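You operate a simulated robot arm through the tools that you are given. There is no shell and no other tool. Be economical: measure what you need, move in short steps, check, and stop when the job is done.

The job below is to be done with a simulated two-armed robot. You get a single attempt, and the scene is never put back.

## Task
Dry the orange canister in the dryer until its window turns blue.
Fine: switch the dryer off again and put the canister back where it stood on the steel tray; the others stay as they are. Set down upright: what you pick out.

It is judged by the outcome, as a careful person would: the job done as asked, and still so three seconds after it is handed in. It fails if anything else is knocked over, pushed out of place, dropped, spilled or broken.

## Robot
Two 6-joint arms with two-finger grippers on one trunk, on a base that drives. Base frame: it is fixed to the floor where the robot stands at the start and does not move with it; the origin is under the middle of the robot, x ahead of it, y to its left, z up; the surface under the hand at the start is at about z = 0.8. Readings come in m, rad, newtons and seconds.
The left shoulder is at the start at [0.03, 0.178, 1.013], the right one opposite. With the tool pointing down near the work surface each hand reaches from about 0.5 to 0.82 m from the robot's upright axis, wherever it stands, measured 20 degrees to its own side. Places, roughly: blue stock slider [0.5, -0.5, 0.8]; brake lever [0.6, -0.5, 0.9]; button of the blue strobe [0.8, 0.9, 0.5]; button of the green strobe [0.8, 1, 0.5]; button of the red strobe [0.8, 1.2, 0.5]; button of the yellow strobe [0.8, 1.1, 0.5]; chest latch [0.4, 0.3, 0.8]; clamp bar [0.7, 1.1, 0.5]; clamp knob [0.6, 1, 0.5]; dryer switch [0.7, 0, 0.9]; fan switch of the grey chest [0.3, 0.6, 0.7]; green stock slider [0.5, -0.5, 0.8]; green strobe [0.75, 1, 0.5]; red stock slider [0.5, -0.3, 0.8]; red strobe [0.75, 1.25, 0.5]; well of the dryer [0.7, 0.1, 0.8]. Payload 2.54 kg a hand.
Tool frame (each hand has its own): the origin (TCP) lies between the finger pads and is the grasp point; the fingertips stand 0.03 m ahead of it; z points along the fingers, y is the line along which they close. The gripper opens to 0.116 m. The gripper's body begins 0.095 m behind the TCP.
Orientation is that of the tool frame in the base frame, as a unit quaternion [w, x, y, z]. With the fingers straight down and closing along the base's y, the tool's x points along the base's -x, its y along +y and its z along -z.

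## Interface
- The arms move only by the tool play_rows. It takes "left_moves", "right_moves" or both (then of equal length, played together; a hand with none holds still); each is a list of rows, each a list of 3 entries, a list of its own where there are three numbers: the shift along the base's x, y, z in m, then the turn, a rotation vector about the base's x, y, z in rad, then the gripper command, from -1 (shut) to 1 (fully open), values between in proportion. In form: [[[dx, dy, dz], [rx, ry, rz], fingers], ...]. A call has 1 to 10 rows; each row shifts and turns the commanded pose from where the row before left it. A row lasts 0.2 s, in which the tool goes at most 0.05 m and 0.15 rad; a call with a longer step from one row to the next is refused whole, and so is a gripper value outside its range. A pose out of reach is approached as far as the arm can. The call stops where the force on the tool passes 90 N (or 10 N more than at its start, if that is more) or the arm is blocked; 0.2 s more then pass. Each finger travels about 0.153 m/s and halts on what it meets, pressing with about 24 N; the grip force reading is that of the motor and also rises with nothing between the fingers. The clock runs only during rows and for 0.2 s after the last one: add rows that do not move to give the fingers time. The reply holds the time, the measured pose of the TCP, the force on the tool along the base axes, the opening and the grip force, in the units named above and with some noise, with the torque about the TCP (base axes, N m) and any sound that the robot's microphone picked up.
- Cameras (640 x 400 px; columns grow to the right, rows downward): "scene" is now at [0.0426, 0.0158, 1.7281]; the picture's right is [0.24, -0.97, 0.00], its down [-0.78, -0.19, -0.59] and it looks along [0.58, 0.14, -0.80] (base axes); focal length 291 px, centre (320, 200). "left" rides on the left gripper at [0.069, 0.015, -0.122] in its tool frame; the picture's right is [-0.21, 0.98, 0.00], its down [-0.83, -0.18, -0.53] and it looks along [-0.52, -0.11, 0.85] (tool axes); focal length 251 px, centre (320, 200). "right" rides on the right gripper at [0.069, -0.015, -0.122] in its tool frame; the picture's right is [0.21, 0.98, 0.00], its down [-0.83, 0.18, -0.53] and it looks along [-0.52, 0.11, 0.85] (tool axes); focal length 251 px, centre (320, 200). There is no depth. A picture from a camera that has moved, and an enlarged one, comes with that camera's place and axes in the base frame and with its lens.
- grab_frame(camera): a new picture of that camera. It takes no simulated time.
- raise_lower(by): slides the trunk up (or, below 0, down) by that many m; the arms and the scene camera ride with it, the base frame stays. It gives what a move gives, with no picture.
- drive_base(legs): drives the robot by 1 to 6 legs, each [ahead, left, turn to the left] in m, m and rad, along the robot's own axes; the way and the turn of a leg run together, so that a leg with both is an arc; at most 1.5 m and 3.142 rad a leg. The arms and the cameras ride along, it lands a little off, and it stops where it bumps. It gives what a move gives.
- head_to(pan, tilt): turns the head with the scene camera to pan (to the left, within 2.496 rad either way) and tilt (down, from -0.506 to 1.204), counted from straight ahead of the robot. It gives what a move gives.
- zoom(camera, box): a new picture of the part [left, top, right, bottom] of that camera's present view, enlarged. It takes no simulated time.
- hand_in(): hands the job in; it is judged then, once.

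Go step by step. Nothing tells you exact positions but the pictures and the camera data: compare them with the known pose of the tool, close in by small moves and look again before you grip or let go. The budget is 120 turns and 108 pictures, counting those below and the enlarged ones. Unless the task says otherwise, let go and move clear before handing in, and close with one line.

The tools are called after "Request:" as a command line: name --argument value ..., lists and objects as JSON in quotes. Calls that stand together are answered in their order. play_rows: Moves the arms, as the interface text tells. Its arguments: {"type":"object","properties":{"left_moves":{"type":"array"},"right_moves":{"type":"array"}},"required":[]} The other tools are called the same way: raise_lower (by) slides the trunk up or down; drive_base (legs) drives the base; head_to (pan, tilt) turns the head that bears the scene camera; grab_frame (camera) takes a picture; zoom (camera, box) takes an enlarged picture of a part of a camera's view; hand_in () hands the job in.

At the start:

```text
time: 0.0
left_eef_pos: [0.5, 0.1718, 1.1466]
left_orientation: [0.0, 0.0, 1.0, 0.0]
left_force: [0.3, -0.7, 1.0]
left_torque: [-0.01, -0.02, -0.01]
left_width: 0.1162
left_grip_force: 0.1
right_eef_pos: [0.555, -0.2189, 1.2393]
right_orientation: [0.0, 0.0, 1.0, 0.0]
right_force: [-0.2, 0.6, 0.1]
right_torque: [0.01, -0.03, 0.03]
right_width: 0.116
right_grip_force: 0.1
trunk travel left (down, up): [-0.225, 0.315]
robot x, y, heading: [0.0036, -0.0018, 0.002]
head pan, tilt: [0.243, 0.935]
```

scene: 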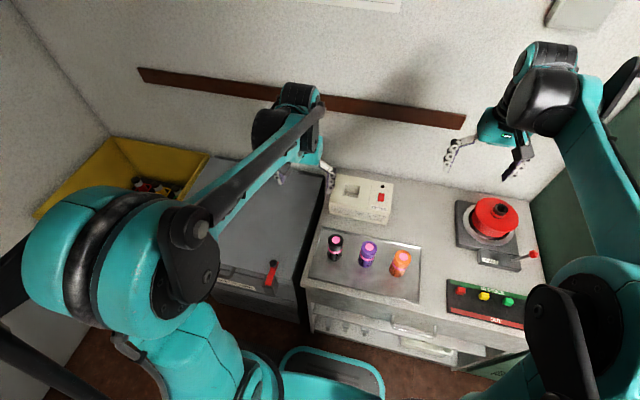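
right: 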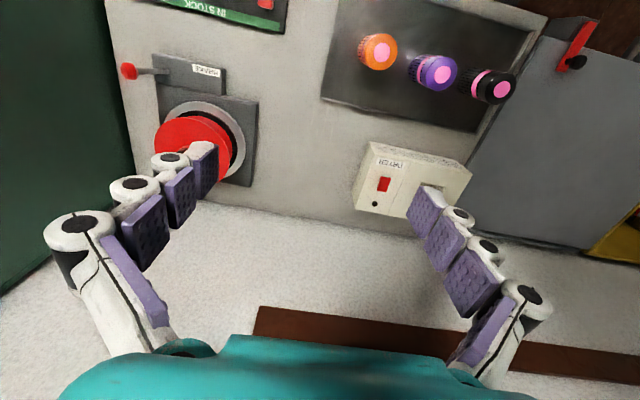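
left: 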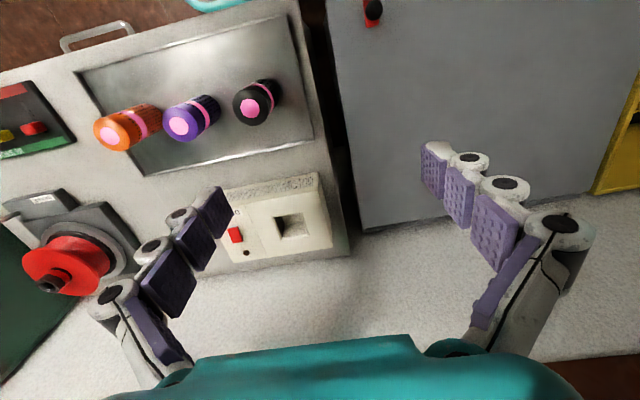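

I see the steel tray with black, purple and orange canisters, and the dryer (cream box with a well and red rocker switch) behind it. I'll enlarge to measure positions.

Request:
zoom --camera "scene" --box '[290, 160, 450, 310]'

Request:
zoom --camera "left" --box '[60, 40, 360, 280]'

Request:
zoom --camera "right" --box '[310, 0, 560, 230]'

```text
2.67 times, centred on (370, 235) of scene
camera zoom: at [0.0426, 0.0158, 1.7281], right [0.24, -0.97, 0.0], down [-0.78, -0.19, -0.59], along [0.58, 0.14, -0.8], focal length 776 px, centre (187, 107)
```

zoom: 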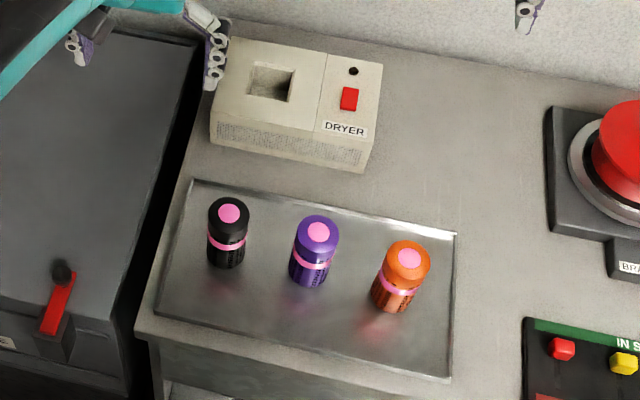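

```text
1.67 times, centred on (210, 160) of left
camera zoom: at [0.4312, 0.1874, 1.2688], right [0.21, 0.98, 0.0], down [0.83, -0.18, 0.53], along [0.52, -0.11, -0.85], focal length 419 px, centre (503, 267)
```

zoom: 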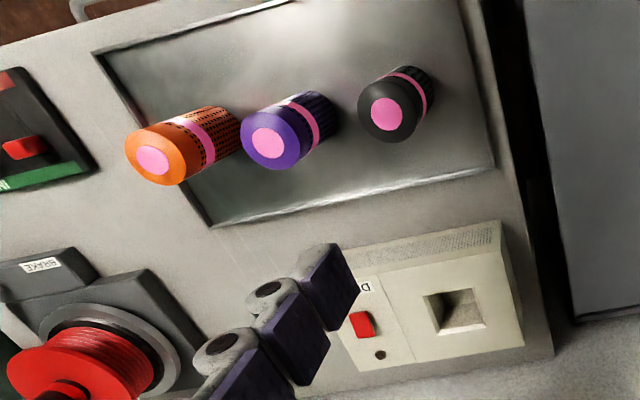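

```text
1.74 times, centred on (435, 115) of right
camera zoom: at [0.4854, -0.2341, 1.3612], right [-0.21, 0.98, 0.0], down [0.83, 0.18, 0.53], along [0.52, 0.11, -0.85], focal length 437 px, centre (120, 348)
```

zoom: 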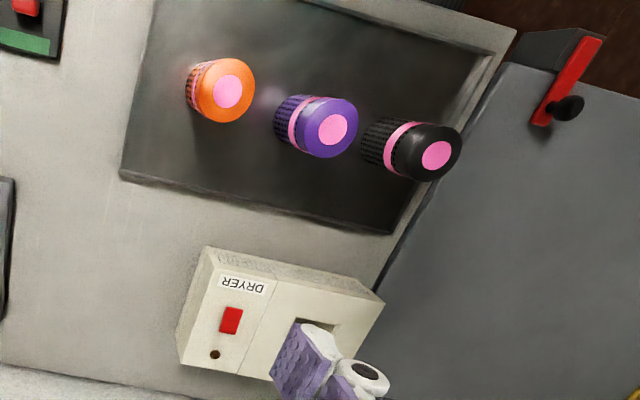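

The orange canister's pink top seems near (0.482, -0.14, 0.90), with purple about 0.105 m to its left, and the dryer well near (0.72, 0.065). I'll move the left arm aside and bring the right hand above the orange canister.

Request:
play_rows --left_moves '[[[-0.01, 0.035, 0.01], [0, 0, 0], 1], [[-0.01, 0.035, 0.01], [0, 0, 0], 1], [[-0.01, 0.035, 0.01], [0, 0, 0], 1], [[-0.01, 0.035, 0.01], [0, 0, 0], 1], [[-0.01, 0.035, 0.01], [0, 0, 0], 1]]' --right_moves '[[[-0.0146, 0.0158, -0.034], [0, 0, 0], 0.5], [[-0.0146, 0.0158, -0.034], [0, 0, 0], 0.5], [[-0.0146, 0.0158, -0.034], [0, 0, 0], 0.5], [[-0.0146, 0.0158, -0.034], [0, 0, 0], 0.5], [[-0.0146, 0.0158, -0.034], [0, 0, 0], 0.5]]'

Request:
grab_frame --camera "right"

Request:
grab_frame --camera "scene"

```text
time: 1.2
left_eef_pos: [0.4511, 0.3503, 1.1952]
left_orientation: [-0.001, 0.0, 1.0, -0.001]
left_force: [0.9, 0.1, 0.0]
left_torque: [-0.01, -0.01, 0.04]
left_width: 0.1158
left_grip_force: 0.0
right_eef_pos: [0.4818, -0.1382, 1.0693]
right_orientation: [0.0, -0.001, 1.0, -0.001]
right_force: [0.2, -0.5, 0.0]
right_torque: [0.01, -0.03, 0.01]
right_width: 0.0869
right_grip_force: 0.1
trunk travel left (down, up): [-0.225, 0.315]
robot x, y, heading: [0.0035, 0.0013, 0.001]
head pan, tilt: [0.243, 0.935]
```

```text
101 pictures are left
camera right: at [0.4128, -0.1531, 1.191], right [-0.21, 0.98, 0.0], down [0.83, 0.18, 0.53], along [0.52, 0.11, -0.85], focal length 251 px, centre (320, 200)
```

right: 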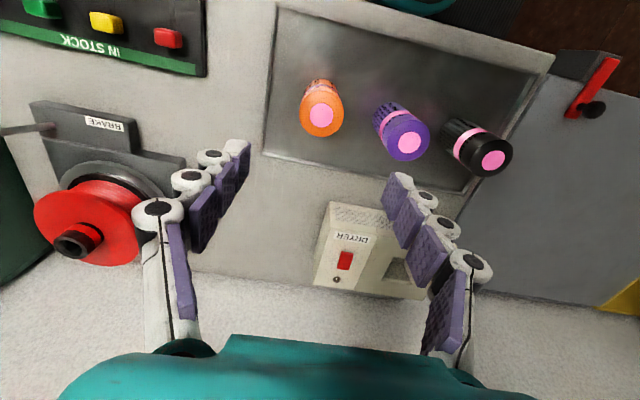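

```text
100 pictures are left
camera scene: at [0.0425, 0.0175, 1.728], right [0.24, -0.97, 0.0], down [-0.78, -0.19, -0.59], along [0.58, 0.14, -0.8], focal length 291 px, centre (320, 200)
```

scene: 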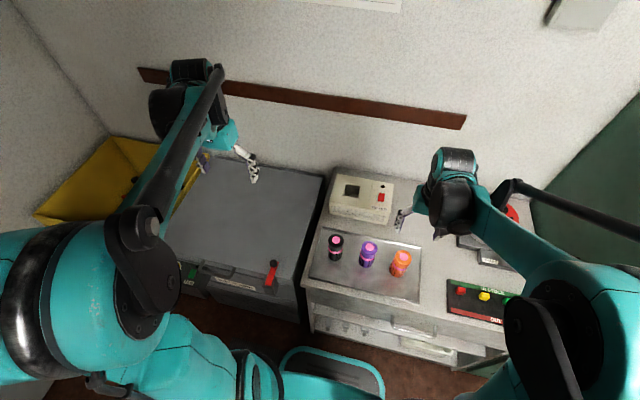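

The orange top projects to about (0.480, -0.137), almost directly under the hand. I'll lower with the fingers partly open and look again before gripping.

Request:
play_rows --right_moves '[[[0, 0, -0.035], [0, 0, 0], 0.4], [[0, 0, -0.035], [0, 0, 0], 0.4], [[0, 0, -0.035], [0, 0, 0], 0.4]]'

Request:
grab_frame --camera "right"

Request:
zoom --camera "scene" --box '[300, 160, 460, 310]'

```text
time: 2.0
left_eef_pos: [0.4538, 0.3466, 1.195]
left_orientation: [0.0, 0.0, 1.0, 0.0]
left_force: [0.2, -0.1, 0.3]
left_torque: [-0.03, 0.02, 0.0]
left_width: 0.1158
left_grip_force: 0.1
right_eef_pos: [0.4829, -0.1403, 0.9634]
right_orientation: [0.0, 0.0, 1.0, 0.0]
right_force: [0.5, 0.6, -0.6]
right_torque: [-0.01, 0.01, -0.02]
right_width: 0.0813
right_grip_force: 0.1
trunk travel left (down, up): [-0.225, 0.315]
robot x, y, heading: [-0.0024, -0.0, 0.003]
head pan, tilt: [0.243, 0.935]
```

```text
99 pictures are left
camera right: at [0.4138, -0.1547, 1.0858], right [-0.21, 0.98, 0.0], down [0.83, 0.18, 0.53], along [0.52, 0.11, -0.85], focal length 251 px, centre (320, 200)
```

right: 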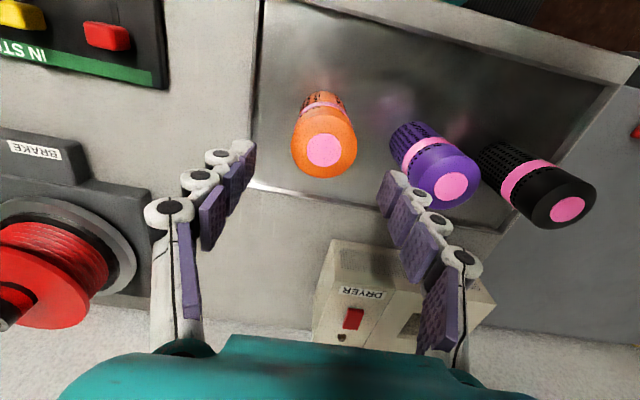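

```text
2.67 times, centred on (380, 235) of scene
camera zoom: at [0.0441, 0.0159, 1.728], right [0.24, -0.97, 0.0], down [-0.78, -0.19, -0.59], along [0.58, 0.14, -0.81], focal length 776 px, centre (160, 107)
```

zoom: 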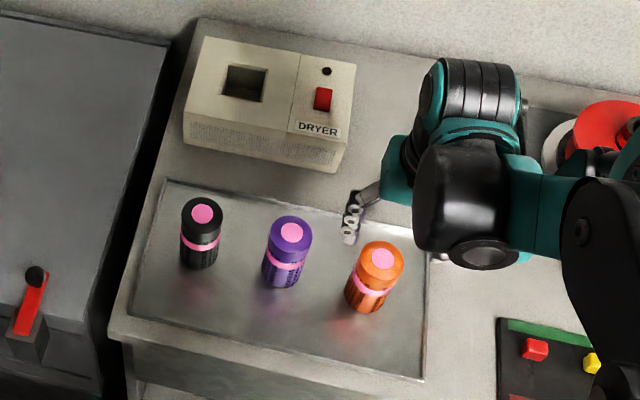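

The canister top sits at about (0.481, -0.138, 0.905), between the fingers. I'll lower to grip its upper part and close.

Request:
play_rows --right_moves '[[[-0.001, 0.001, -0.028], [0, 0, 0], 0.4], [[-0.001, 0.001, -0.028], [0, 0, 0], 0.4], [[0, 0, -0.022], [0, 0, 0], 0.4], [[0, 0, 0], [0, 0, 0], 0.4]]'

Request:
grab_frame --camera "right"

Request:
zoom --camera "scene" --box '[300, 160, 460, 310]'

```text
time: 3.0
left_eef_pos: [0.4521, 0.3472, 1.1957]
left_orientation: [0.0, -0.001, 1.0, 0.0]
left_force: [0.0, 0.7, -0.5]
left_torque: [0.03, -0.02, -0.02]
left_width: 0.1158
left_grip_force: 0.1
right_eef_pos: [0.4801, -0.1379, 0.8867]
right_orientation: [0.0, 0.0, 1.0, 0.0]
right_force: [1.3, -0.5, -0.5]
right_torque: [-0.05, 0.01, 0.01]
right_width: 0.0811
right_grip_force: 0.1
trunk travel left (down, up): [-0.225, 0.315]
robot x, y, heading: [0.0017, 0.0001, -0.001]
head pan, tilt: [0.243, 0.935]
```

```text
97 pictures are left
camera right: at [0.4101, -0.153, 1.0086], right [-0.21, 0.98, 0.0], down [0.83, 0.18, 0.53], along [0.52, 0.11, -0.85], focal length 251 px, centre (320, 200)
```

right: 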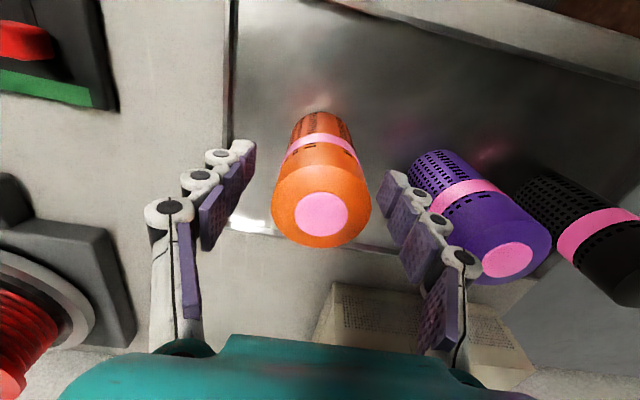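

```text
2.67 times, centred on (380, 235) of scene
camera zoom: at [0.042, 0.016, 1.7281], right [0.24, -0.97, 0.0], down [-0.78, -0.19, -0.59], along [0.58, 0.14, -0.8], focal length 776 px, centre (160, 107)
```

zoom: 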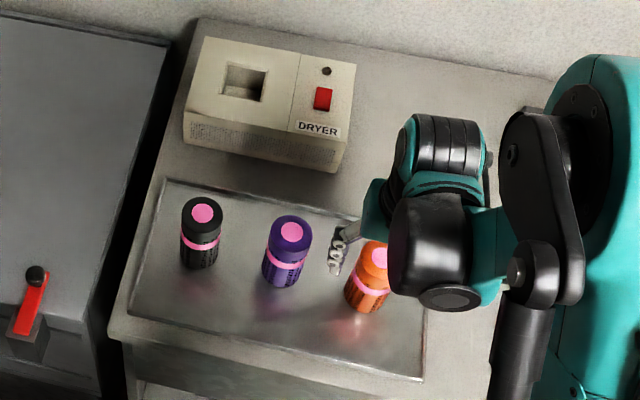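

The canister is centered between the fingers. Closing now.

Request:
play_rows --right_moves '[[[0.001, 0, 0], [0, 0, 0], -0.2], [[0, 0, 0], [0, 0, 0], -0.4], [[0, 0, 0], [0, 0, 0], -0.6], [[0, 0, 0], [0, 0, 0], -0.8]]'

Request:
grab_frame --camera "right"

```text
time: 4.0
left_eef_pos: [0.452, 0.3465, 1.1957]
left_orientation: [0.0, 0.0, 1.0, 0.0]
left_force: [-0.3, -0.1, 0.1]
left_torque: [0.03, -0.02, -0.05]
left_width: 0.1159
left_grip_force: 0.0
right_eef_pos: [0.4813, -0.1372, 0.8864]
right_orientation: [0.0, 0.0, 1.0, 0.0]
right_force: [-0.8, 0.5, 0.0]
right_torque: [0.04, 0.04, -0.02]
right_width: 0.049
right_grip_force: 23.8
trunk travel left (down, up): [-0.225, 0.315]
robot x, y, heading: [-0.0011, 0.0001, -0.002]
head pan, tilt: [0.243, 0.935]
```

```text
95 pictures are left
camera right: at [0.4114, -0.1532, 1.0086], right [-0.21, 0.98, 0.0], down [0.83, 0.18, 0.53], along [0.52, 0.11, -0.85], focal length 251 px, centre (320, 200)
```

right: 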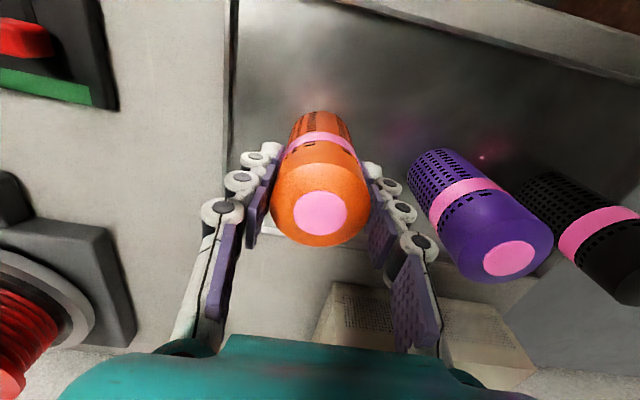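

Gripped at width 0.049; the return pose is TCP (0.4813, -0.1372, 0.8864). I'll lift well clear and move towards the dryer, stopping short to measure the well.

Request:
play_rows --right_moves '[[[0, 0, 0.03], [0, 0, 0], -0.8], [[0, 0, 0.045], [0, 0, 0], -0.8], [[0, 0, 0.05], [0, 0, 0], -0.8], [[0, 0, 0.045], [0, 0, 0], -0.8], [[0.03, 0.02, 0.01], [0, 0, 0], -0.8], [[0.03, 0.03, 0], [0, 0, 0], -0.8], [[0.03, 0.03, 0], [0, 0, 0], -0.8], [[0.03, 0.03, 0], [0, 0, 0], -0.8], [[0.03, 0.03, 0], [0, 0, 0], -0.8]]'

Request:
grab_frame --camera "right"

Request:
grab_frame --camera "scene"

Request:
grab_frame --camera "left"

```text
time: 6.0
left_eef_pos: [0.4538, 0.3485, 1.1941]
left_orientation: [-0.002, 0.0, 1.0, 0.0]
left_force: [0.4, -0.1, -0.1]
left_torque: [0.01, -0.01, -0.02]
left_width: 0.1158
left_grip_force: 0.1
right_eef_pos: [0.631, 0.0038, 1.0667]
right_orientation: [-0.001, 0.0, 1.0, 0.0]
right_force: [0.0, -0.7, -2.6]
right_torque: [-0.01, 0.01, -0.04]
right_width: 0.049
right_grip_force: 24.1
trunk travel left (down, up): [-0.225, 0.315]
robot x, y, heading: [0.0008, -0.0008, -0.001]
head pan, tilt: [0.243, 0.935]
```

```text
94 pictures are left
camera right: at [0.562, -0.0112, 1.1881], right [-0.21, 0.98, 0.0], down [0.83, 0.18, 0.53], along [0.52, 0.11, -0.85], focal length 251 px, centre (320, 200)
```

right: 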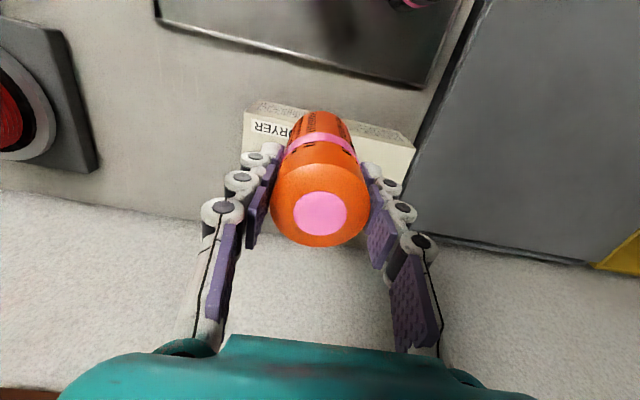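

```text
93 pictures are left
camera scene: at [0.0445, 0.0171, 1.728], right [0.24, -0.97, 0.0], down [-0.78, -0.19, -0.59], along [0.58, 0.14, -0.81], focal length 291 px, centre (320, 200)
```

scene: 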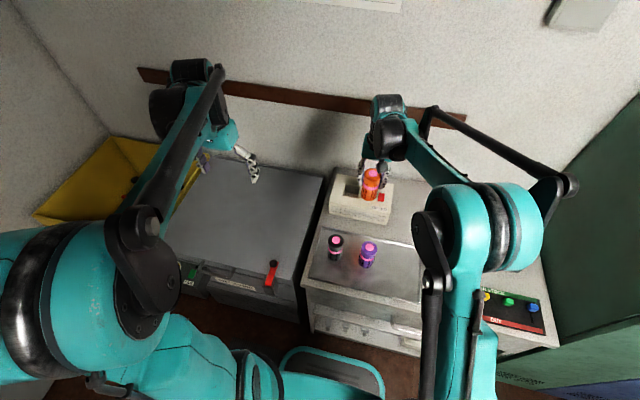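

```text
92 pictures are left
camera left: at [0.3845, 0.3647, 1.3171], right [0.21, 0.98, 0.0], down [0.83, -0.18, 0.53], along [0.52, -0.12, -0.85], focal length 251 px, centre (320, 200)
```

left: 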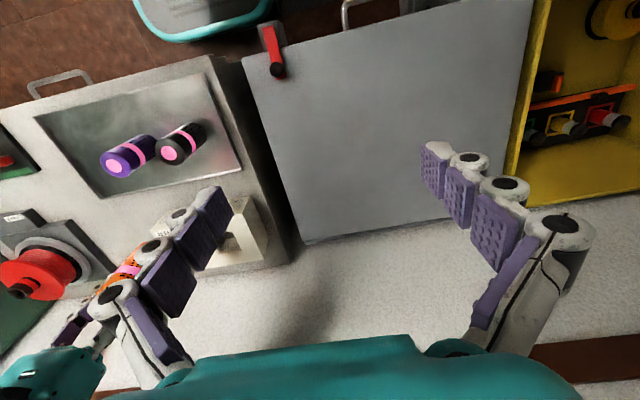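

The canister is lifted and upright. The dryer top looks to be at z≈0.873 and the well centre near (0.725, 0.062), about 0.056 m wide, so I need a finer measurement. I'll move the left hand to give a second view.

Request:
play_rows --left_moves '[[[0, -0.03, -0.01], [0, 0, 0], 1], [[0, -0.03, -0.01], [0, 0, 0], 1], [[0, -0.03, -0.01], [0, 0, 0], 1], [[0, 0, 0], [0, 0, 0], 1]]'

Request:
zoom --camera "scene" --box '[320, 150, 410, 230]'

Request:
grab_frame --camera "left"

```text
time: 7.0
left_eef_pos: [0.4487, 0.2563, 1.1657]
left_orientation: [0.0, -0.001, 1.0, 0.0]
left_force: [0.5, 0.0, 0.5]
left_torque: [-0.04, -0.01, -0.02]
left_width: 0.1162
left_grip_force: 0.0
right_eef_pos: [0.6307, 0.0028, 1.0663]
right_orientation: [0.001, 0.0, 1.0, 0.0]
right_force: [-0.4, 0.0, -1.4]
right_torque: [-0.01, -0.02, -0.01]
right_width: 0.0491
right_grip_force: 24.1
trunk travel left (down, up): [-0.225, 0.315]
robot x, y, heading: [0.002, -0.0035, -0.001]
head pan, tilt: [0.243, 0.935]
```

```text
5.00 times, centred on (365, 190) of scene
camera zoom: at [0.0427, 0.0167, 1.728], right [0.24, -0.97, 0.0], down [-0.78, -0.19, -0.59], along [0.58, 0.14, -0.8], focal length 1455 px, centre (95, 250)
```

zoom: 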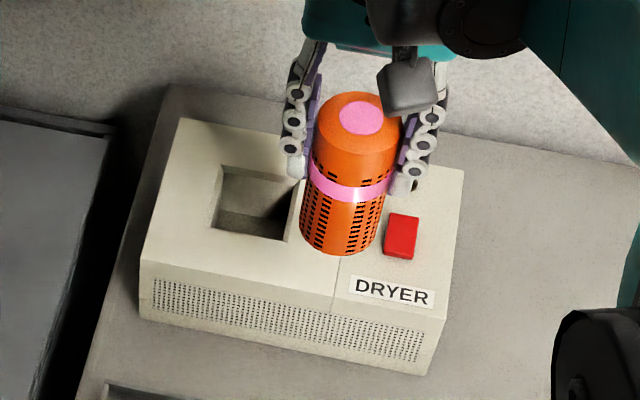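

```text
90 pictures are left
camera left: at [0.3797, 0.2728, 1.2883], right [0.21, 0.98, 0.0], down [0.83, -0.18, 0.53], along [0.52, -0.11, -0.85], focal length 251 px, centre (320, 200)
```

left: 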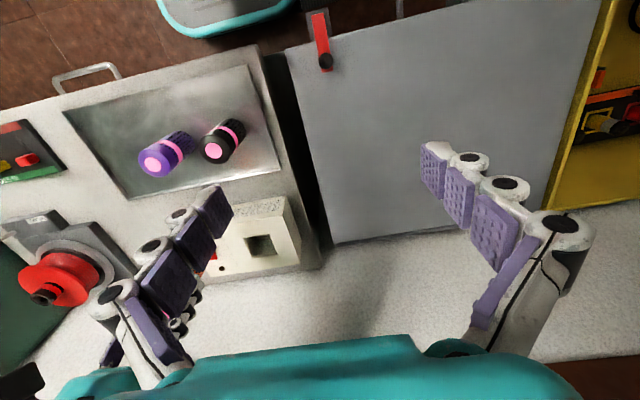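

The well centre comes out at about (0.722, 0.066) from the scene camera after calibrating on the canister, and the left camera agrees. I'll move over it and stop with the canister bottom just above the dryer top.

Request:
play_rows --right_moves '[[[0.03, 0.021, 0], [0, 0, 0], -0.8], [[0.03, 0.021, 0], [0, 0, 0], -0.8], [[0.031, 0.021, 0], [0, 0, 0], -0.8], [[0, 0, -0.04], [0, 0, 0], -0.8], [[0, 0, -0.035], [0, 0, 0], -0.8], [[0, 0, 0], [0, 0, 0], -0.8]]'

Request:
zoom --camera "scene" --box '[320, 150, 410, 230]'

Request:
zoom --camera "right" --box '[220, 80, 420, 260]'

Request:
zoom --camera "left" --box '[190, 170, 330, 290]'

```text
time: 8.4
left_eef_pos: [0.449, 0.2571, 1.1657]
left_orientation: [-0.001, 0.0, 1.0, -0.001]
left_force: [0.2, -0.6, 0.8]
left_torque: [0.02, -0.03, -0.01]
left_width: 0.1162
left_grip_force: 0.0
right_eef_pos: [0.7219, 0.0652, 0.9918]
right_orientation: [0.0, -0.001, 1.0, 0.0]
right_force: [0.1, -0.3, -2.3]
right_torque: [0.03, -0.01, 0.01]
right_width: 0.0489
right_grip_force: 22.9
trunk travel left (down, up): [-0.225, 0.315]
robot x, y, heading: [0.0026, -0.0035, -0.002]
head pan, tilt: [0.243, 0.935]
```

```text
5.00 times, centred on (365, 190) of scene
camera zoom: at [0.0421, 0.0157, 1.7281], right [0.24, -0.97, 0.0], down [-0.78, -0.19, -0.59], along [0.58, 0.14, -0.8], focal length 1455 px, centre (95, 250)
```

zoom: 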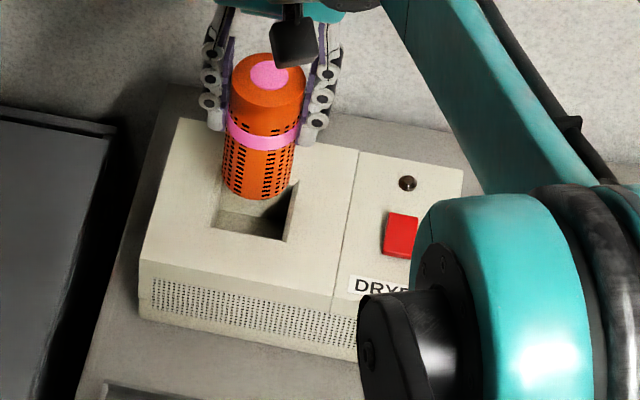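

```text
2.22 times, centred on (320, 170) of right
camera zoom: at [0.6529, 0.0505, 1.1131], right [-0.21, 0.98, 0.0], down [0.83, 0.18, 0.53], along [0.52, 0.11, -0.85], focal length 559 px, centre (320, 267)
```

zoom: 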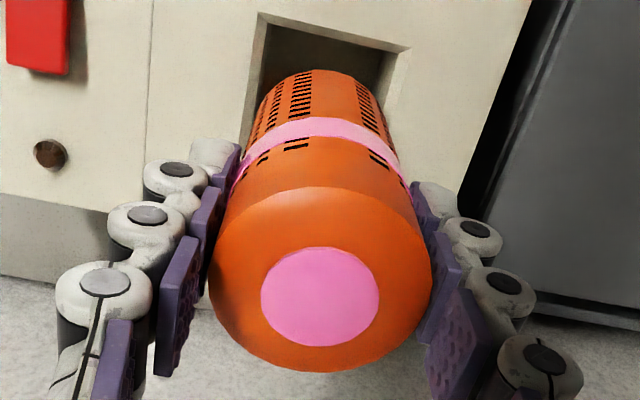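

```text
3.33 times, centred on (260, 230) of left
camera zoom: at [0.3794, 0.2724, 1.2888], right [0.21, 0.98, 0.0], down [0.83, -0.18, 0.53], along [0.52, -0.11, -0.85], focal length 838 px, centre (520, 100)
```

zoom: 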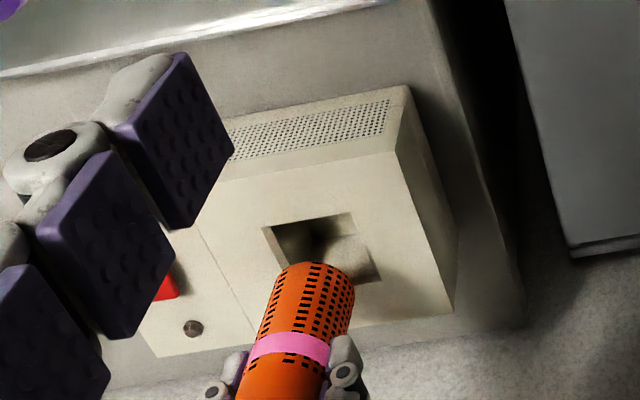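

The wrist view puts the well's near corners at x≈0.690, y 0.034 to 0.095, so its centre is near (0.720, 0.065) and the hand is within 2 mm. I'll lower gently in steps.

Request:
play_rows --right_moves '[[[-0.0015, 0, -0.02], [0, 0, 0], -0.8], [[0, 0, -0.015], [0, 0, 0], -0.8], [[0, 0, -0.01], [0, 0, 0], -0.8], [[0, 0, -0.01], [0, 0, 0], -0.8]]'

Request:
zoom --camera "scene" --box '[320, 150, 410, 230]'

Request:
zoom --camera "right" --box '[220, 80, 420, 260]'

```text
time: 9.4
left_eef_pos: [0.4493, 0.2573, 1.1653]
left_orientation: [0.001, 0.0, 1.0, 0.0]
left_force: [-0.5, -0.7, -0.6]
left_torque: [-0.01, 0.0, 0.02]
left_width: 0.1158
left_grip_force: 0.1
right_eef_pos: [0.7205, 0.0645, 0.936]
right_orientation: [0.0, 0.0, 1.0, 0.0]
right_force: [0.4, 0.1, -1.8]
right_torque: [0.02, -0.02, -0.04]
right_width: 0.0488
right_grip_force: 23.8
trunk travel left (down, up): [-0.225, 0.315]
robot x, y, heading: [0.0013, 0.0025, -0.003]
head pan, tilt: [0.243, 0.935]
```

```text
5.00 times, centred on (365, 190) of scene
camera zoom: at [0.0431, 0.016, 1.728], right [0.24, -0.97, 0.0], down [-0.78, -0.19, -0.59], along [0.58, 0.14, -0.81], focal length 1455 px, centre (95, 250)
```

zoom: 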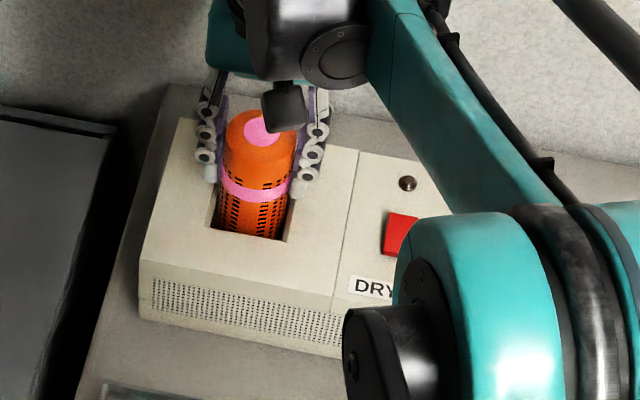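

```text
2.22 times, centred on (320, 170) of right
camera zoom: at [0.6513, 0.0503, 1.0578], right [-0.21, 0.98, 0.0], down [0.83, 0.18, 0.53], along [0.52, 0.11, -0.85], focal length 559 px, centre (320, 267)
```

zoom: 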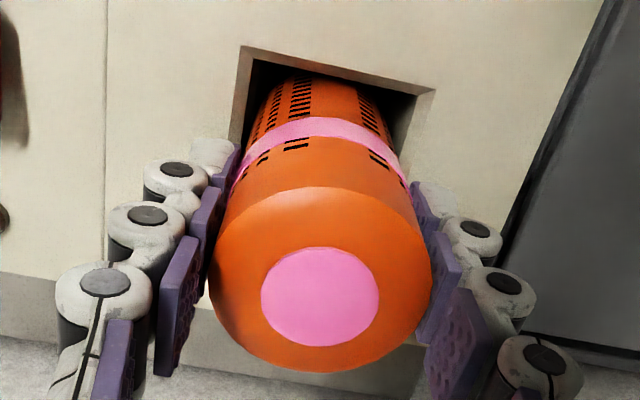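

The canister is entering the well without contact. I continue down in small steps until it seats.

Request:
play_rows --right_moves '[[[0, 0, -0.008], [0, 0, 0], -0.8], [[0, 0, -0.007], [0, 0, 0], -0.8], [[0, 0, -0.005], [0, 0, 0], -0.8], [[0, 0, -0.004], [0, 0, 0], -0.8]]'

Request:
zoom --camera "right" --box '[220, 80, 420, 260]'

```text
time: 10.4
left_eef_pos: [0.4483, 0.2559, 1.166]
left_orientation: [0.0, 0.001, 1.0, 0.0]
left_force: [0.1, 0.0, -0.1]
left_torque: [0.04, 0.02, -0.04]
left_width: 0.1159
left_grip_force: 0.1
right_eef_pos: [0.7199, 0.0645, 0.9118]
right_orientation: [0.001, 0.0, 1.0, 0.0]
right_force: [2.4, 0.1, 4.6]
right_torque: [0.0, -0.05, 0.0]
right_width: 0.0491
right_grip_force: 24.1
trunk travel left (down, up): [-0.225, 0.315]
robot x, y, heading: [0.0007, -0.0012, 0.005]
head pan, tilt: [0.243, 0.935]
```

```text
2.22 times, centred on (320, 170) of right
camera zoom: at [0.6509, 0.0497, 1.0345], right [-0.21, 0.98, 0.0], down [0.83, 0.18, 0.53], along [0.52, 0.11, -0.85], focal length 559 px, centre (320, 267)
```

zoom: 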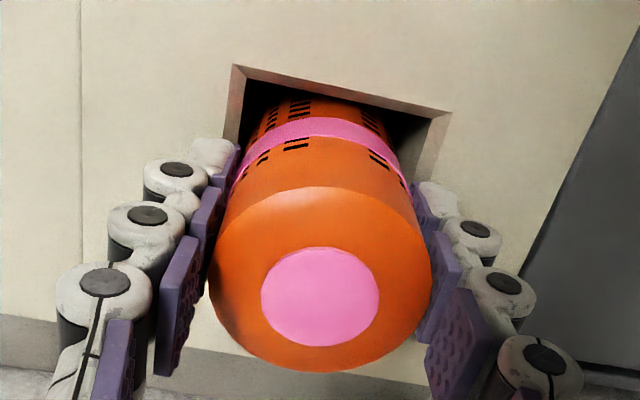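

It has touched the floor of the well (upward force +4.6 N). I'll release gently and rise.

Request:
play_rows --right_moves '[[[0, 0, 0], [0, 0, 0], 0.0], [[0, 0, 0], [0, 0, 0], 0.3], [[0, 0, 0], [0, 0, 0], 0.3], [[0, 0, 0.02], [0, 0, 0], 0.3], [[0, 0, 0.04], [0, 0, 0], 0.3], [[0, 0, 0.05], [0, 0, 0], 0.3], [[0, 0, 0.05], [0, 0, 0], 0.3]]'

Request:
zoom --camera "scene" --box '[320, 150, 410, 230]'

Request:
grab_frame --camera "right"

```text
time: 12.0
left_eef_pos: [0.4488, 0.2563, 1.1659]
left_orientation: [0.0, 0.001, 1.0, 0.0]
left_force: [-0.2, 0.2, 0.0]
left_torque: [0.04, -0.05, 0.02]
left_width: 0.1163
left_grip_force: 0.1
right_eef_pos: [0.718, 0.0637, 1.074]
right_orientation: [-0.001, 0.0, 1.0, 0.0]
right_force: [0.3, 0.4, 0.7]
right_torque: [0.0, 0.01, 0.04]
right_width: 0.0757
right_grip_force: 0.0
trunk travel left (down, up): [-0.225, 0.315]
robot x, y, heading: [-0.0002, 0.0022, -0.002]
head pan, tilt: [0.243, 0.935]
```

```text
5.00 times, centred on (365, 190) of scene
camera zoom: at [0.0417, 0.0159, 1.7281], right [0.24, -0.97, 0.0], down [-0.78, -0.19, -0.59], along [0.58, 0.14, -0.8], focal length 1455 px, centre (95, 250)
```

zoom: 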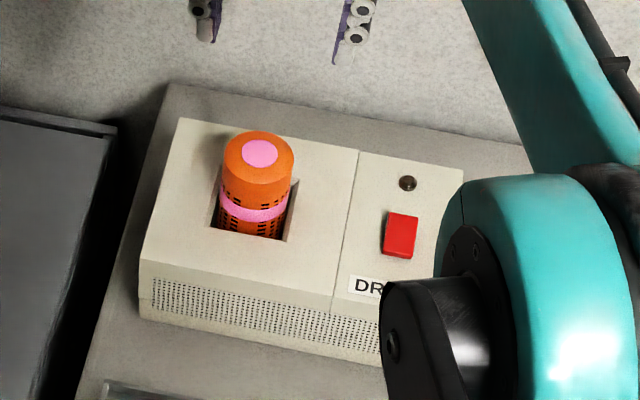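

```text
82 pictures are left
camera right: at [0.6487, 0.0494, 1.197], right [-0.21, 0.98, 0.0], down [0.83, 0.18, 0.53], along [0.52, 0.11, -0.85], focal length 251 px, centre (320, 200)
```

right: 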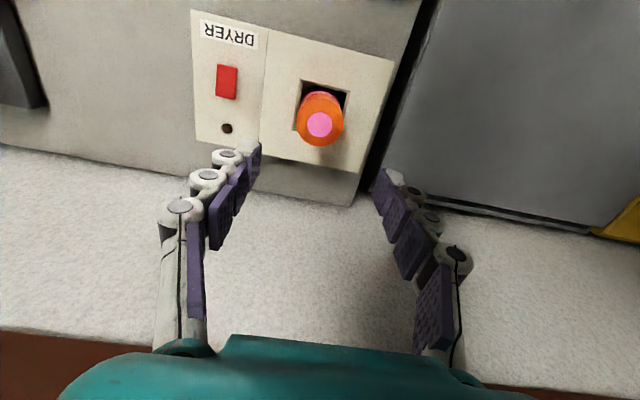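

The canister stands in the well. Now a close look at the switch.

Request:
zoom --camera "right" --box '[190, 40, 270, 150]'

Request:
zoom --camera "scene" --box '[368, 178, 404, 208]'

```text
3.64 times, centred on (230, 95) of right
camera zoom: at [0.6487, 0.0494, 1.197], right [-0.21, 0.98, 0.0], down [0.83, 0.18, 0.53], along [0.52, 0.11, -0.85], focal length 914 px, centre (647, 582)
```

zoom: 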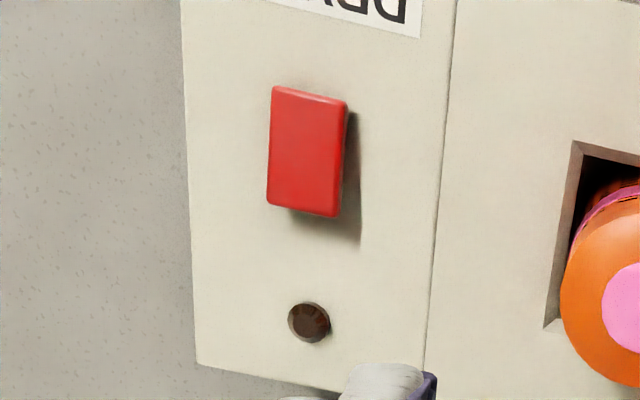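

```text
13.33 times, centred on (386, 193) of scene
camera zoom: at [0.0417, 0.0159, 1.7281], right [0.24, -0.97, 0.0], down [-0.78, -0.19, -0.59], along [0.58, 0.14, -0.8], focal length 3879 px, centre (-560, 293)
```

zoom: 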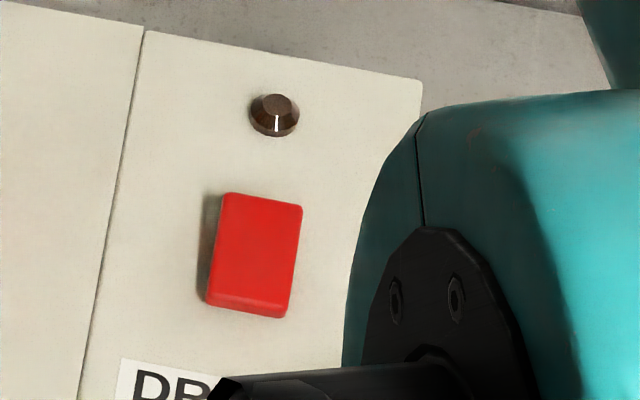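

The rocker spans x≈0.690–0.726 at y≈-0.047, with the far end (lamp side) apparently raised. I'll shut the fingers and position above the far end.

Request:
play_rows --right_moves '[[[0.001, -0.037, 0], [0, 0, 0], -0.4], [[0.001, -0.037, 0], [0, 0, 0], -1], [[0.001, -0.037, 0], [0, 0, 0], -1], [[0, 0, -0.04], [0, 0, 0], -1], [[0, 0, -0.04], [0, 0, 0], -1], [[0, 0, -0.025], [0, 0, 0], -1]]'

Request:
grab_frame --camera "right"

Request:
zoom --camera "scene" --box '[320, 150, 410, 230]'

Request:
zoom --camera "left" --box '[160, 170, 320, 310]'

```text
time: 13.4
left_eef_pos: [0.4506, 0.2565, 1.1672]
left_orientation: [0.0, 0.0, 1.0, 0.0]
left_force: [1.2, 1.1, -0.5]
left_torque: [-0.02, -0.01, -0.01]
left_width: 0.1159
left_grip_force: 0.0
right_eef_pos: [0.7243, -0.046, 0.9663]
right_orientation: [0.0, -0.001, 1.0, -0.001]
right_force: [1.0, 0.6, 0.1]
right_torque: [0.0, 0.0, -0.01]
right_width: 0.0001
right_grip_force: 23.6
trunk travel left (down, up): [-0.225, 0.315]
robot x, y, heading: [-0.0015, 0.0017, -0.003]
head pan, tilt: [0.243, 0.935]
```

```text
79 pictures are left
camera right: at [0.6548, -0.0609, 1.0878], right [-0.21, 0.98, 0.0], down [0.83, 0.18, 0.53], along [0.52, 0.11, -0.85], focal length 251 px, centre (320, 200)
```

right: 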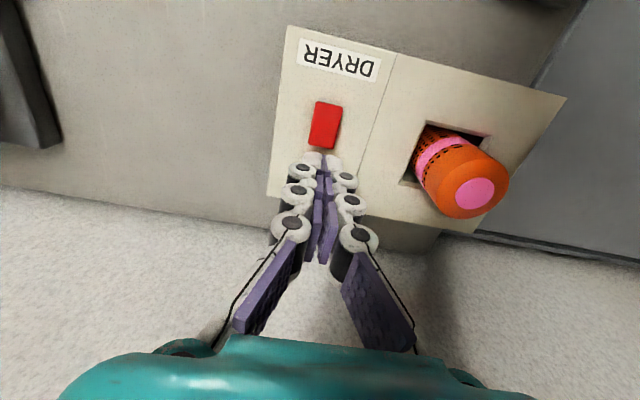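

```text
5.00 times, centred on (365, 190) of scene
camera zoom: at [0.0433, 0.0163, 1.728], right [0.24, -0.97, 0.0], down [-0.78, -0.19, -0.59], along [0.58, 0.14, -0.81], focal length 1455 px, centre (95, 250)
```

zoom: 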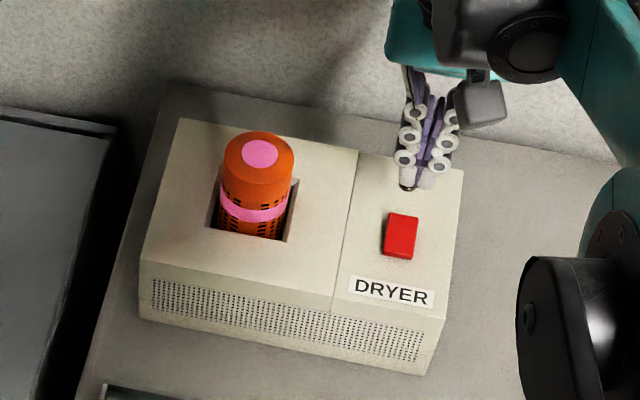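

```text
2.86 times, centred on (240, 240) of left
camera zoom: at [0.3803, 0.2728, 1.2883], right [0.21, 0.98, 0.0], down [0.83, -0.18, 0.53], along [0.52, -0.11, -0.85], focal length 718 px, centre (549, 86)
```

zoom: 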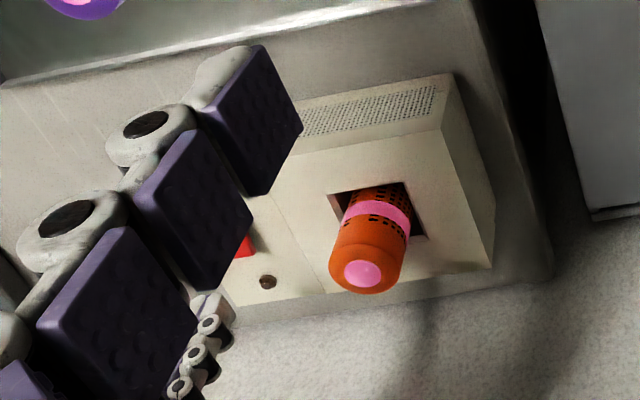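

The tips are just behind/above the rocker's far end (0.727). I'll shift slightly nearer and go down in small steps, watching the force.

Request:
play_rows --right_moves '[[[-0.004, 0, -0.02], [0, 0, 0], -1], [[0, 0, -0.018], [0, 0, 0], -1], [[0, 0, -0.005], [0, 0, 0], -1], [[0, 0, 0], [0, 0, 0], -1]]'

Request:
zoom --camera "scene" --box '[365, 170, 410, 210]'

Request:
zoom --camera "right" --box '[250, 50, 400, 220]'

```text
time: 14.4
left_eef_pos: [0.4486, 0.2557, 1.1661]
left_orientation: [0.0, 0.0, 1.0, 0.0]
left_force: [0.0, 0.4, -0.6]
left_torque: [-0.01, 0.01, 0.01]
left_width: 0.1161
left_grip_force: 0.0
right_eef_pos: [0.7173, -0.0464, 0.9225]
right_orientation: [0.0, 0.0, 1.0, 0.0]
right_force: [0.3, -0.3, 0.6]
right_torque: [0.01, -0.02, -0.01]
right_width: 0.0
right_grip_force: 23.2
trunk travel left (down, up): [-0.225, 0.315]
robot x, y, heading: [0.0003, -0.0009, 0.0]
head pan, tilt: [0.243, 0.935]
```

```text
10.00 times, centred on (388, 190) of scene
camera zoom: at [0.0427, 0.0159, 1.7281], right [0.24, -0.97, 0.0], down [-0.78, -0.19, -0.59], along [0.58, 0.14, -0.8], focal length 2909 px, centre (-355, 300)
```

zoom: 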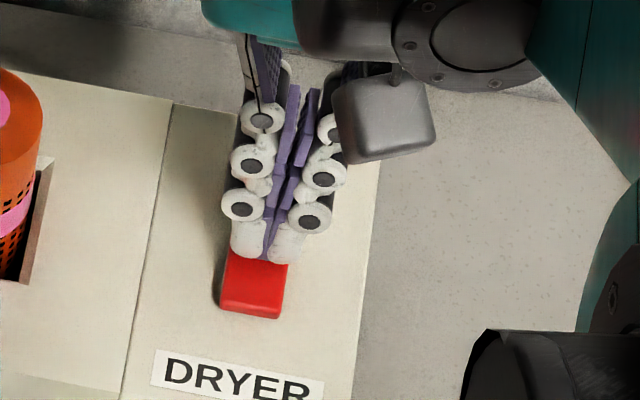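

```text
2.35 times, centred on (325, 135) of right
camera zoom: at [0.6495, -0.0611, 1.0456], right [-0.21, 0.98, 0.0], down [0.83, 0.18, 0.53], along [0.52, 0.11, -0.85], focal length 592 px, centre (308, 353)
```

zoom: 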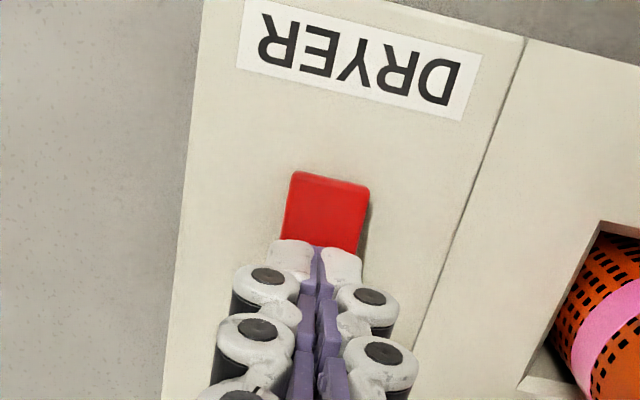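

Aligned over the far half with no contact yet (tips at z≈0.892). Continue pressing in small steps.

Request:
play_rows --right_moves '[[[0, 0, -0.004], [0, 0, 0], -1], [[0, 0, -0.003], [0, 0, 0], -1], [[0, 0, -0.002], [0, 0, 0], -1]]'

Request:
zoom --camera "right" --box '[250, 50, 400, 220]'

```text
time: 15.2
left_eef_pos: [0.4465, 0.2558, 1.1668]
left_orientation: [0.001, 0.0, 1.0, 0.001]
left_force: [0.3, 0.0, 0.6]
left_torque: [0.01, -0.01, 0.03]
left_width: 0.1162
left_grip_force: 0.0
right_eef_pos: [0.7183, -0.046, 0.9175]
right_orientation: [0.002, 0.0, 1.0, 0.0]
right_force: [14.6, 0.9, 40.6]
right_torque: [0.01, -0.11, 0.04]
right_width: 0.0061
right_grip_force: 28.5
trunk travel left (down, up): [-0.225, 0.315]
robot x, y, heading: [-0.0, -0.0008, 0.002]
head pan, tilt: [0.243, 0.935]
```

```text
2.35 times, centred on (325, 135) of right
camera zoom: at [0.6489, -0.0613, 1.0396], right [-0.21, 0.98, 0.0], down [0.82, 0.18, 0.54], along [0.53, 0.11, -0.84], focal length 592 px, centre (308, 353)
```

zoom: 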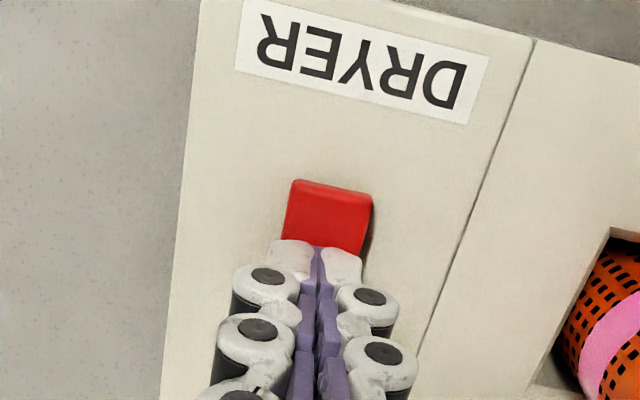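

The force jumped to 40 N and the rocker's near end has come up. I back off and check the lamp.

Request:
play_rows --right_moves '[[[0, 0, 0.015], [0, 0, 0], -1], [[0, 0, 0.04], [0, 0, 0], -1], [[0, -0.03, 0.04], [0, 0, 0], -1]]'

Request:
zoom --camera "scene" --box '[320, 150, 410, 230]'

Request:
grab_frame --camera "right"

```text
time: 16.0
left_eef_pos: [0.4488, 0.2555, 1.1667]
left_orientation: [0.0, 0.0, 1.0, 0.001]
left_force: [0.5, -0.8, 0.3]
left_torque: [0.02, -0.05, -0.04]
left_width: 0.1159
left_grip_force: 0.2
right_eef_pos: [0.7184, -0.0779, 1.0081]
right_orientation: [0.0, 0.0, 1.0, 0.0]
right_force: [0.4, -0.7, 0.0]
right_torque: [0.05, -0.02, 0.01]
right_width: 0.0
right_grip_force: 28.5
trunk travel left (down, up): [-0.225, 0.315]
robot x, y, heading: [-0.0015, 0.0027, -0.004]
head pan, tilt: [0.243, 0.935]
```

```text
5.00 times, centred on (365, 190) of scene
camera zoom: at [0.042, 0.0138, 1.7281], right [0.24, -0.97, 0.0], down [-0.78, -0.19, -0.59], along [0.58, 0.14, -0.8], focal length 1455 px, centre (95, 250)
```

zoom: 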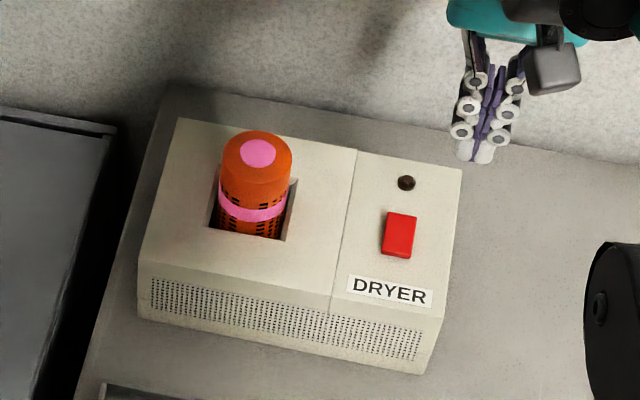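

```text
72 pictures are left
camera right: at [0.649, -0.0932, 1.1308], right [-0.22, 0.98, 0.0], down [0.83, 0.18, 0.53], along [0.52, 0.12, -0.85], focal length 251 px, centre (320, 200)
```

right: 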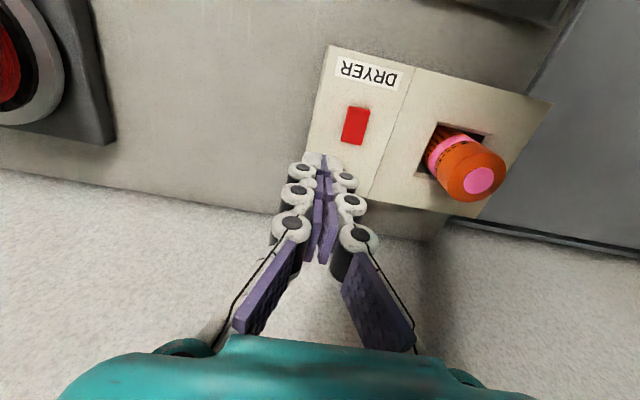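

The lamp still looks dark; I'll compare the switch closely with the earlier picture.

Request:
zoom --camera "scene" --box '[368, 178, 404, 208]'

Request:
zoom --camera "right" --box '[310, 80, 400, 180]'

```text
13.33 times, centred on (386, 193) of scene
camera zoom: at [0.042, 0.0138, 1.7281], right [0.24, -0.97, 0.0], down [-0.78, -0.19, -0.59], along [0.58, 0.14, -0.8], focal length 3879 px, centre (-560, 293)
```

zoom: 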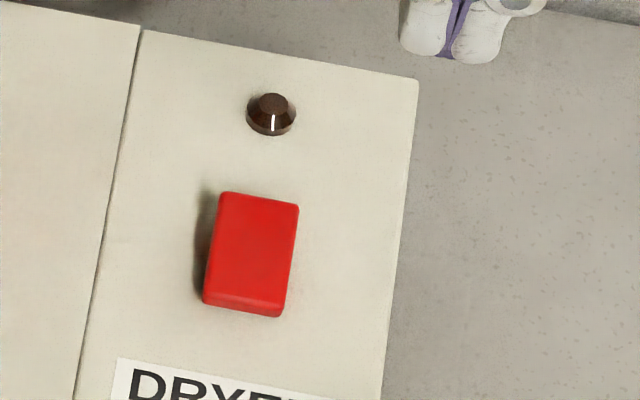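

```text
4.00 times, centred on (355, 130) of right
camera zoom: at [0.649, -0.0932, 1.1308], right [-0.22, 0.98, 0.0], down [0.83, 0.18, 0.53], along [0.52, 0.12, -0.85], focal length 1006 px, centre (180, 480)
```

zoom: 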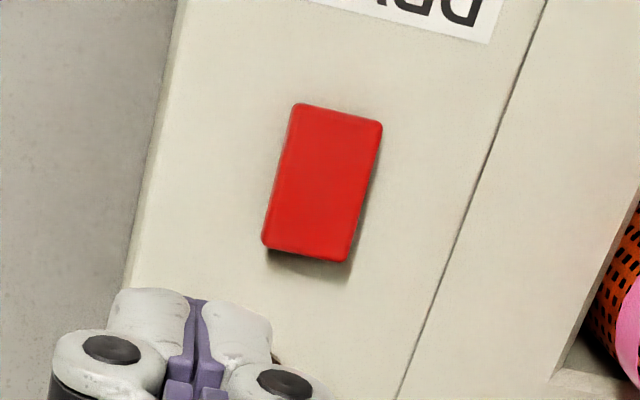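

The rocker did not move under the far press (rigid contact at tip z≈0.888), so its near end is probably the raised one. I'll move over the near end and press there.

Request:
play_rows --right_moves '[[[-0.013, 0.015, -0.02], [0, 0, 0], -1], [[-0.012, 0.015, -0.02], [0, 0, 0], -1], [[0, 0, -0.03], [0, 0, 0], -1], [[0, 0, -0.012], [0, 0, 0], -1], [[0, 0, 0], [0, 0, 0], -1]]'

Request:
zoom --camera "right" --box '[250, 50, 400, 220]'

Request:
zoom --camera "scene" --box '[365, 170, 410, 210]'

```text
time: 17.2
left_eef_pos: [0.4512, 0.2565, 1.1656]
left_orientation: [-0.001, 0.0, 1.0, -0.001]
left_force: [-0.7, -0.3, 1.0]
left_torque: [-0.02, -0.03, 0.0]
left_width: 0.1161
left_grip_force: 0.2
right_eef_pos: [0.6924, -0.0472, 0.9275]
right_orientation: [0.0, 0.0, 1.0, 0.0]
right_force: [-0.8, 0.3, 0.0]
right_torque: [0.03, 0.02, 0.0]
right_width: 0.0002
right_grip_force: 28.5
trunk travel left (down, up): [-0.225, 0.315]
robot x, y, heading: [-0.0016, 0.0001, -0.004]
head pan, tilt: [0.243, 0.935]
```

```text
2.35 times, centred on (325, 135) of right
camera zoom: at [0.6236, -0.0627, 1.0496], right [-0.21, 0.98, 0.0], down [0.83, 0.18, 0.53], along [0.52, 0.11, -0.85], focal length 592 px, centre (308, 353)
```

zoom: 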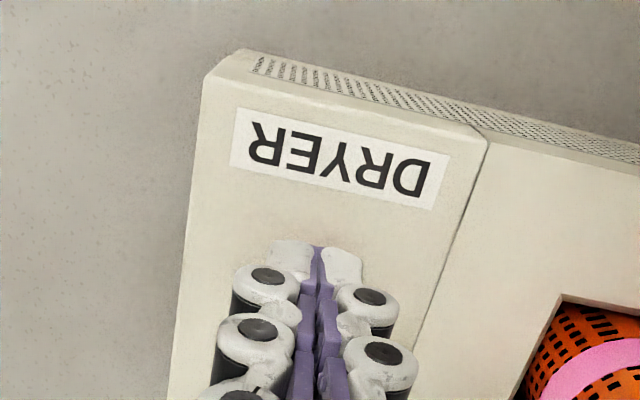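

```text
10.00 times, centred on (388, 190) of scene
camera zoom: at [0.0429, 0.0158, 1.7281], right [0.24, -0.97, 0.0], down [-0.78, -0.19, -0.59], along [0.58, 0.14, -0.8], focal length 2909 px, centre (-355, 300)
```

zoom: 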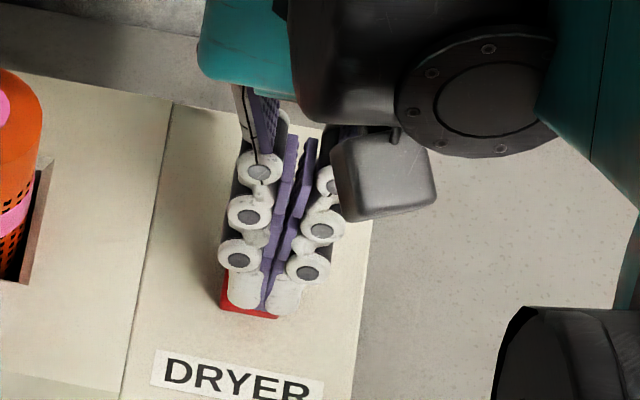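

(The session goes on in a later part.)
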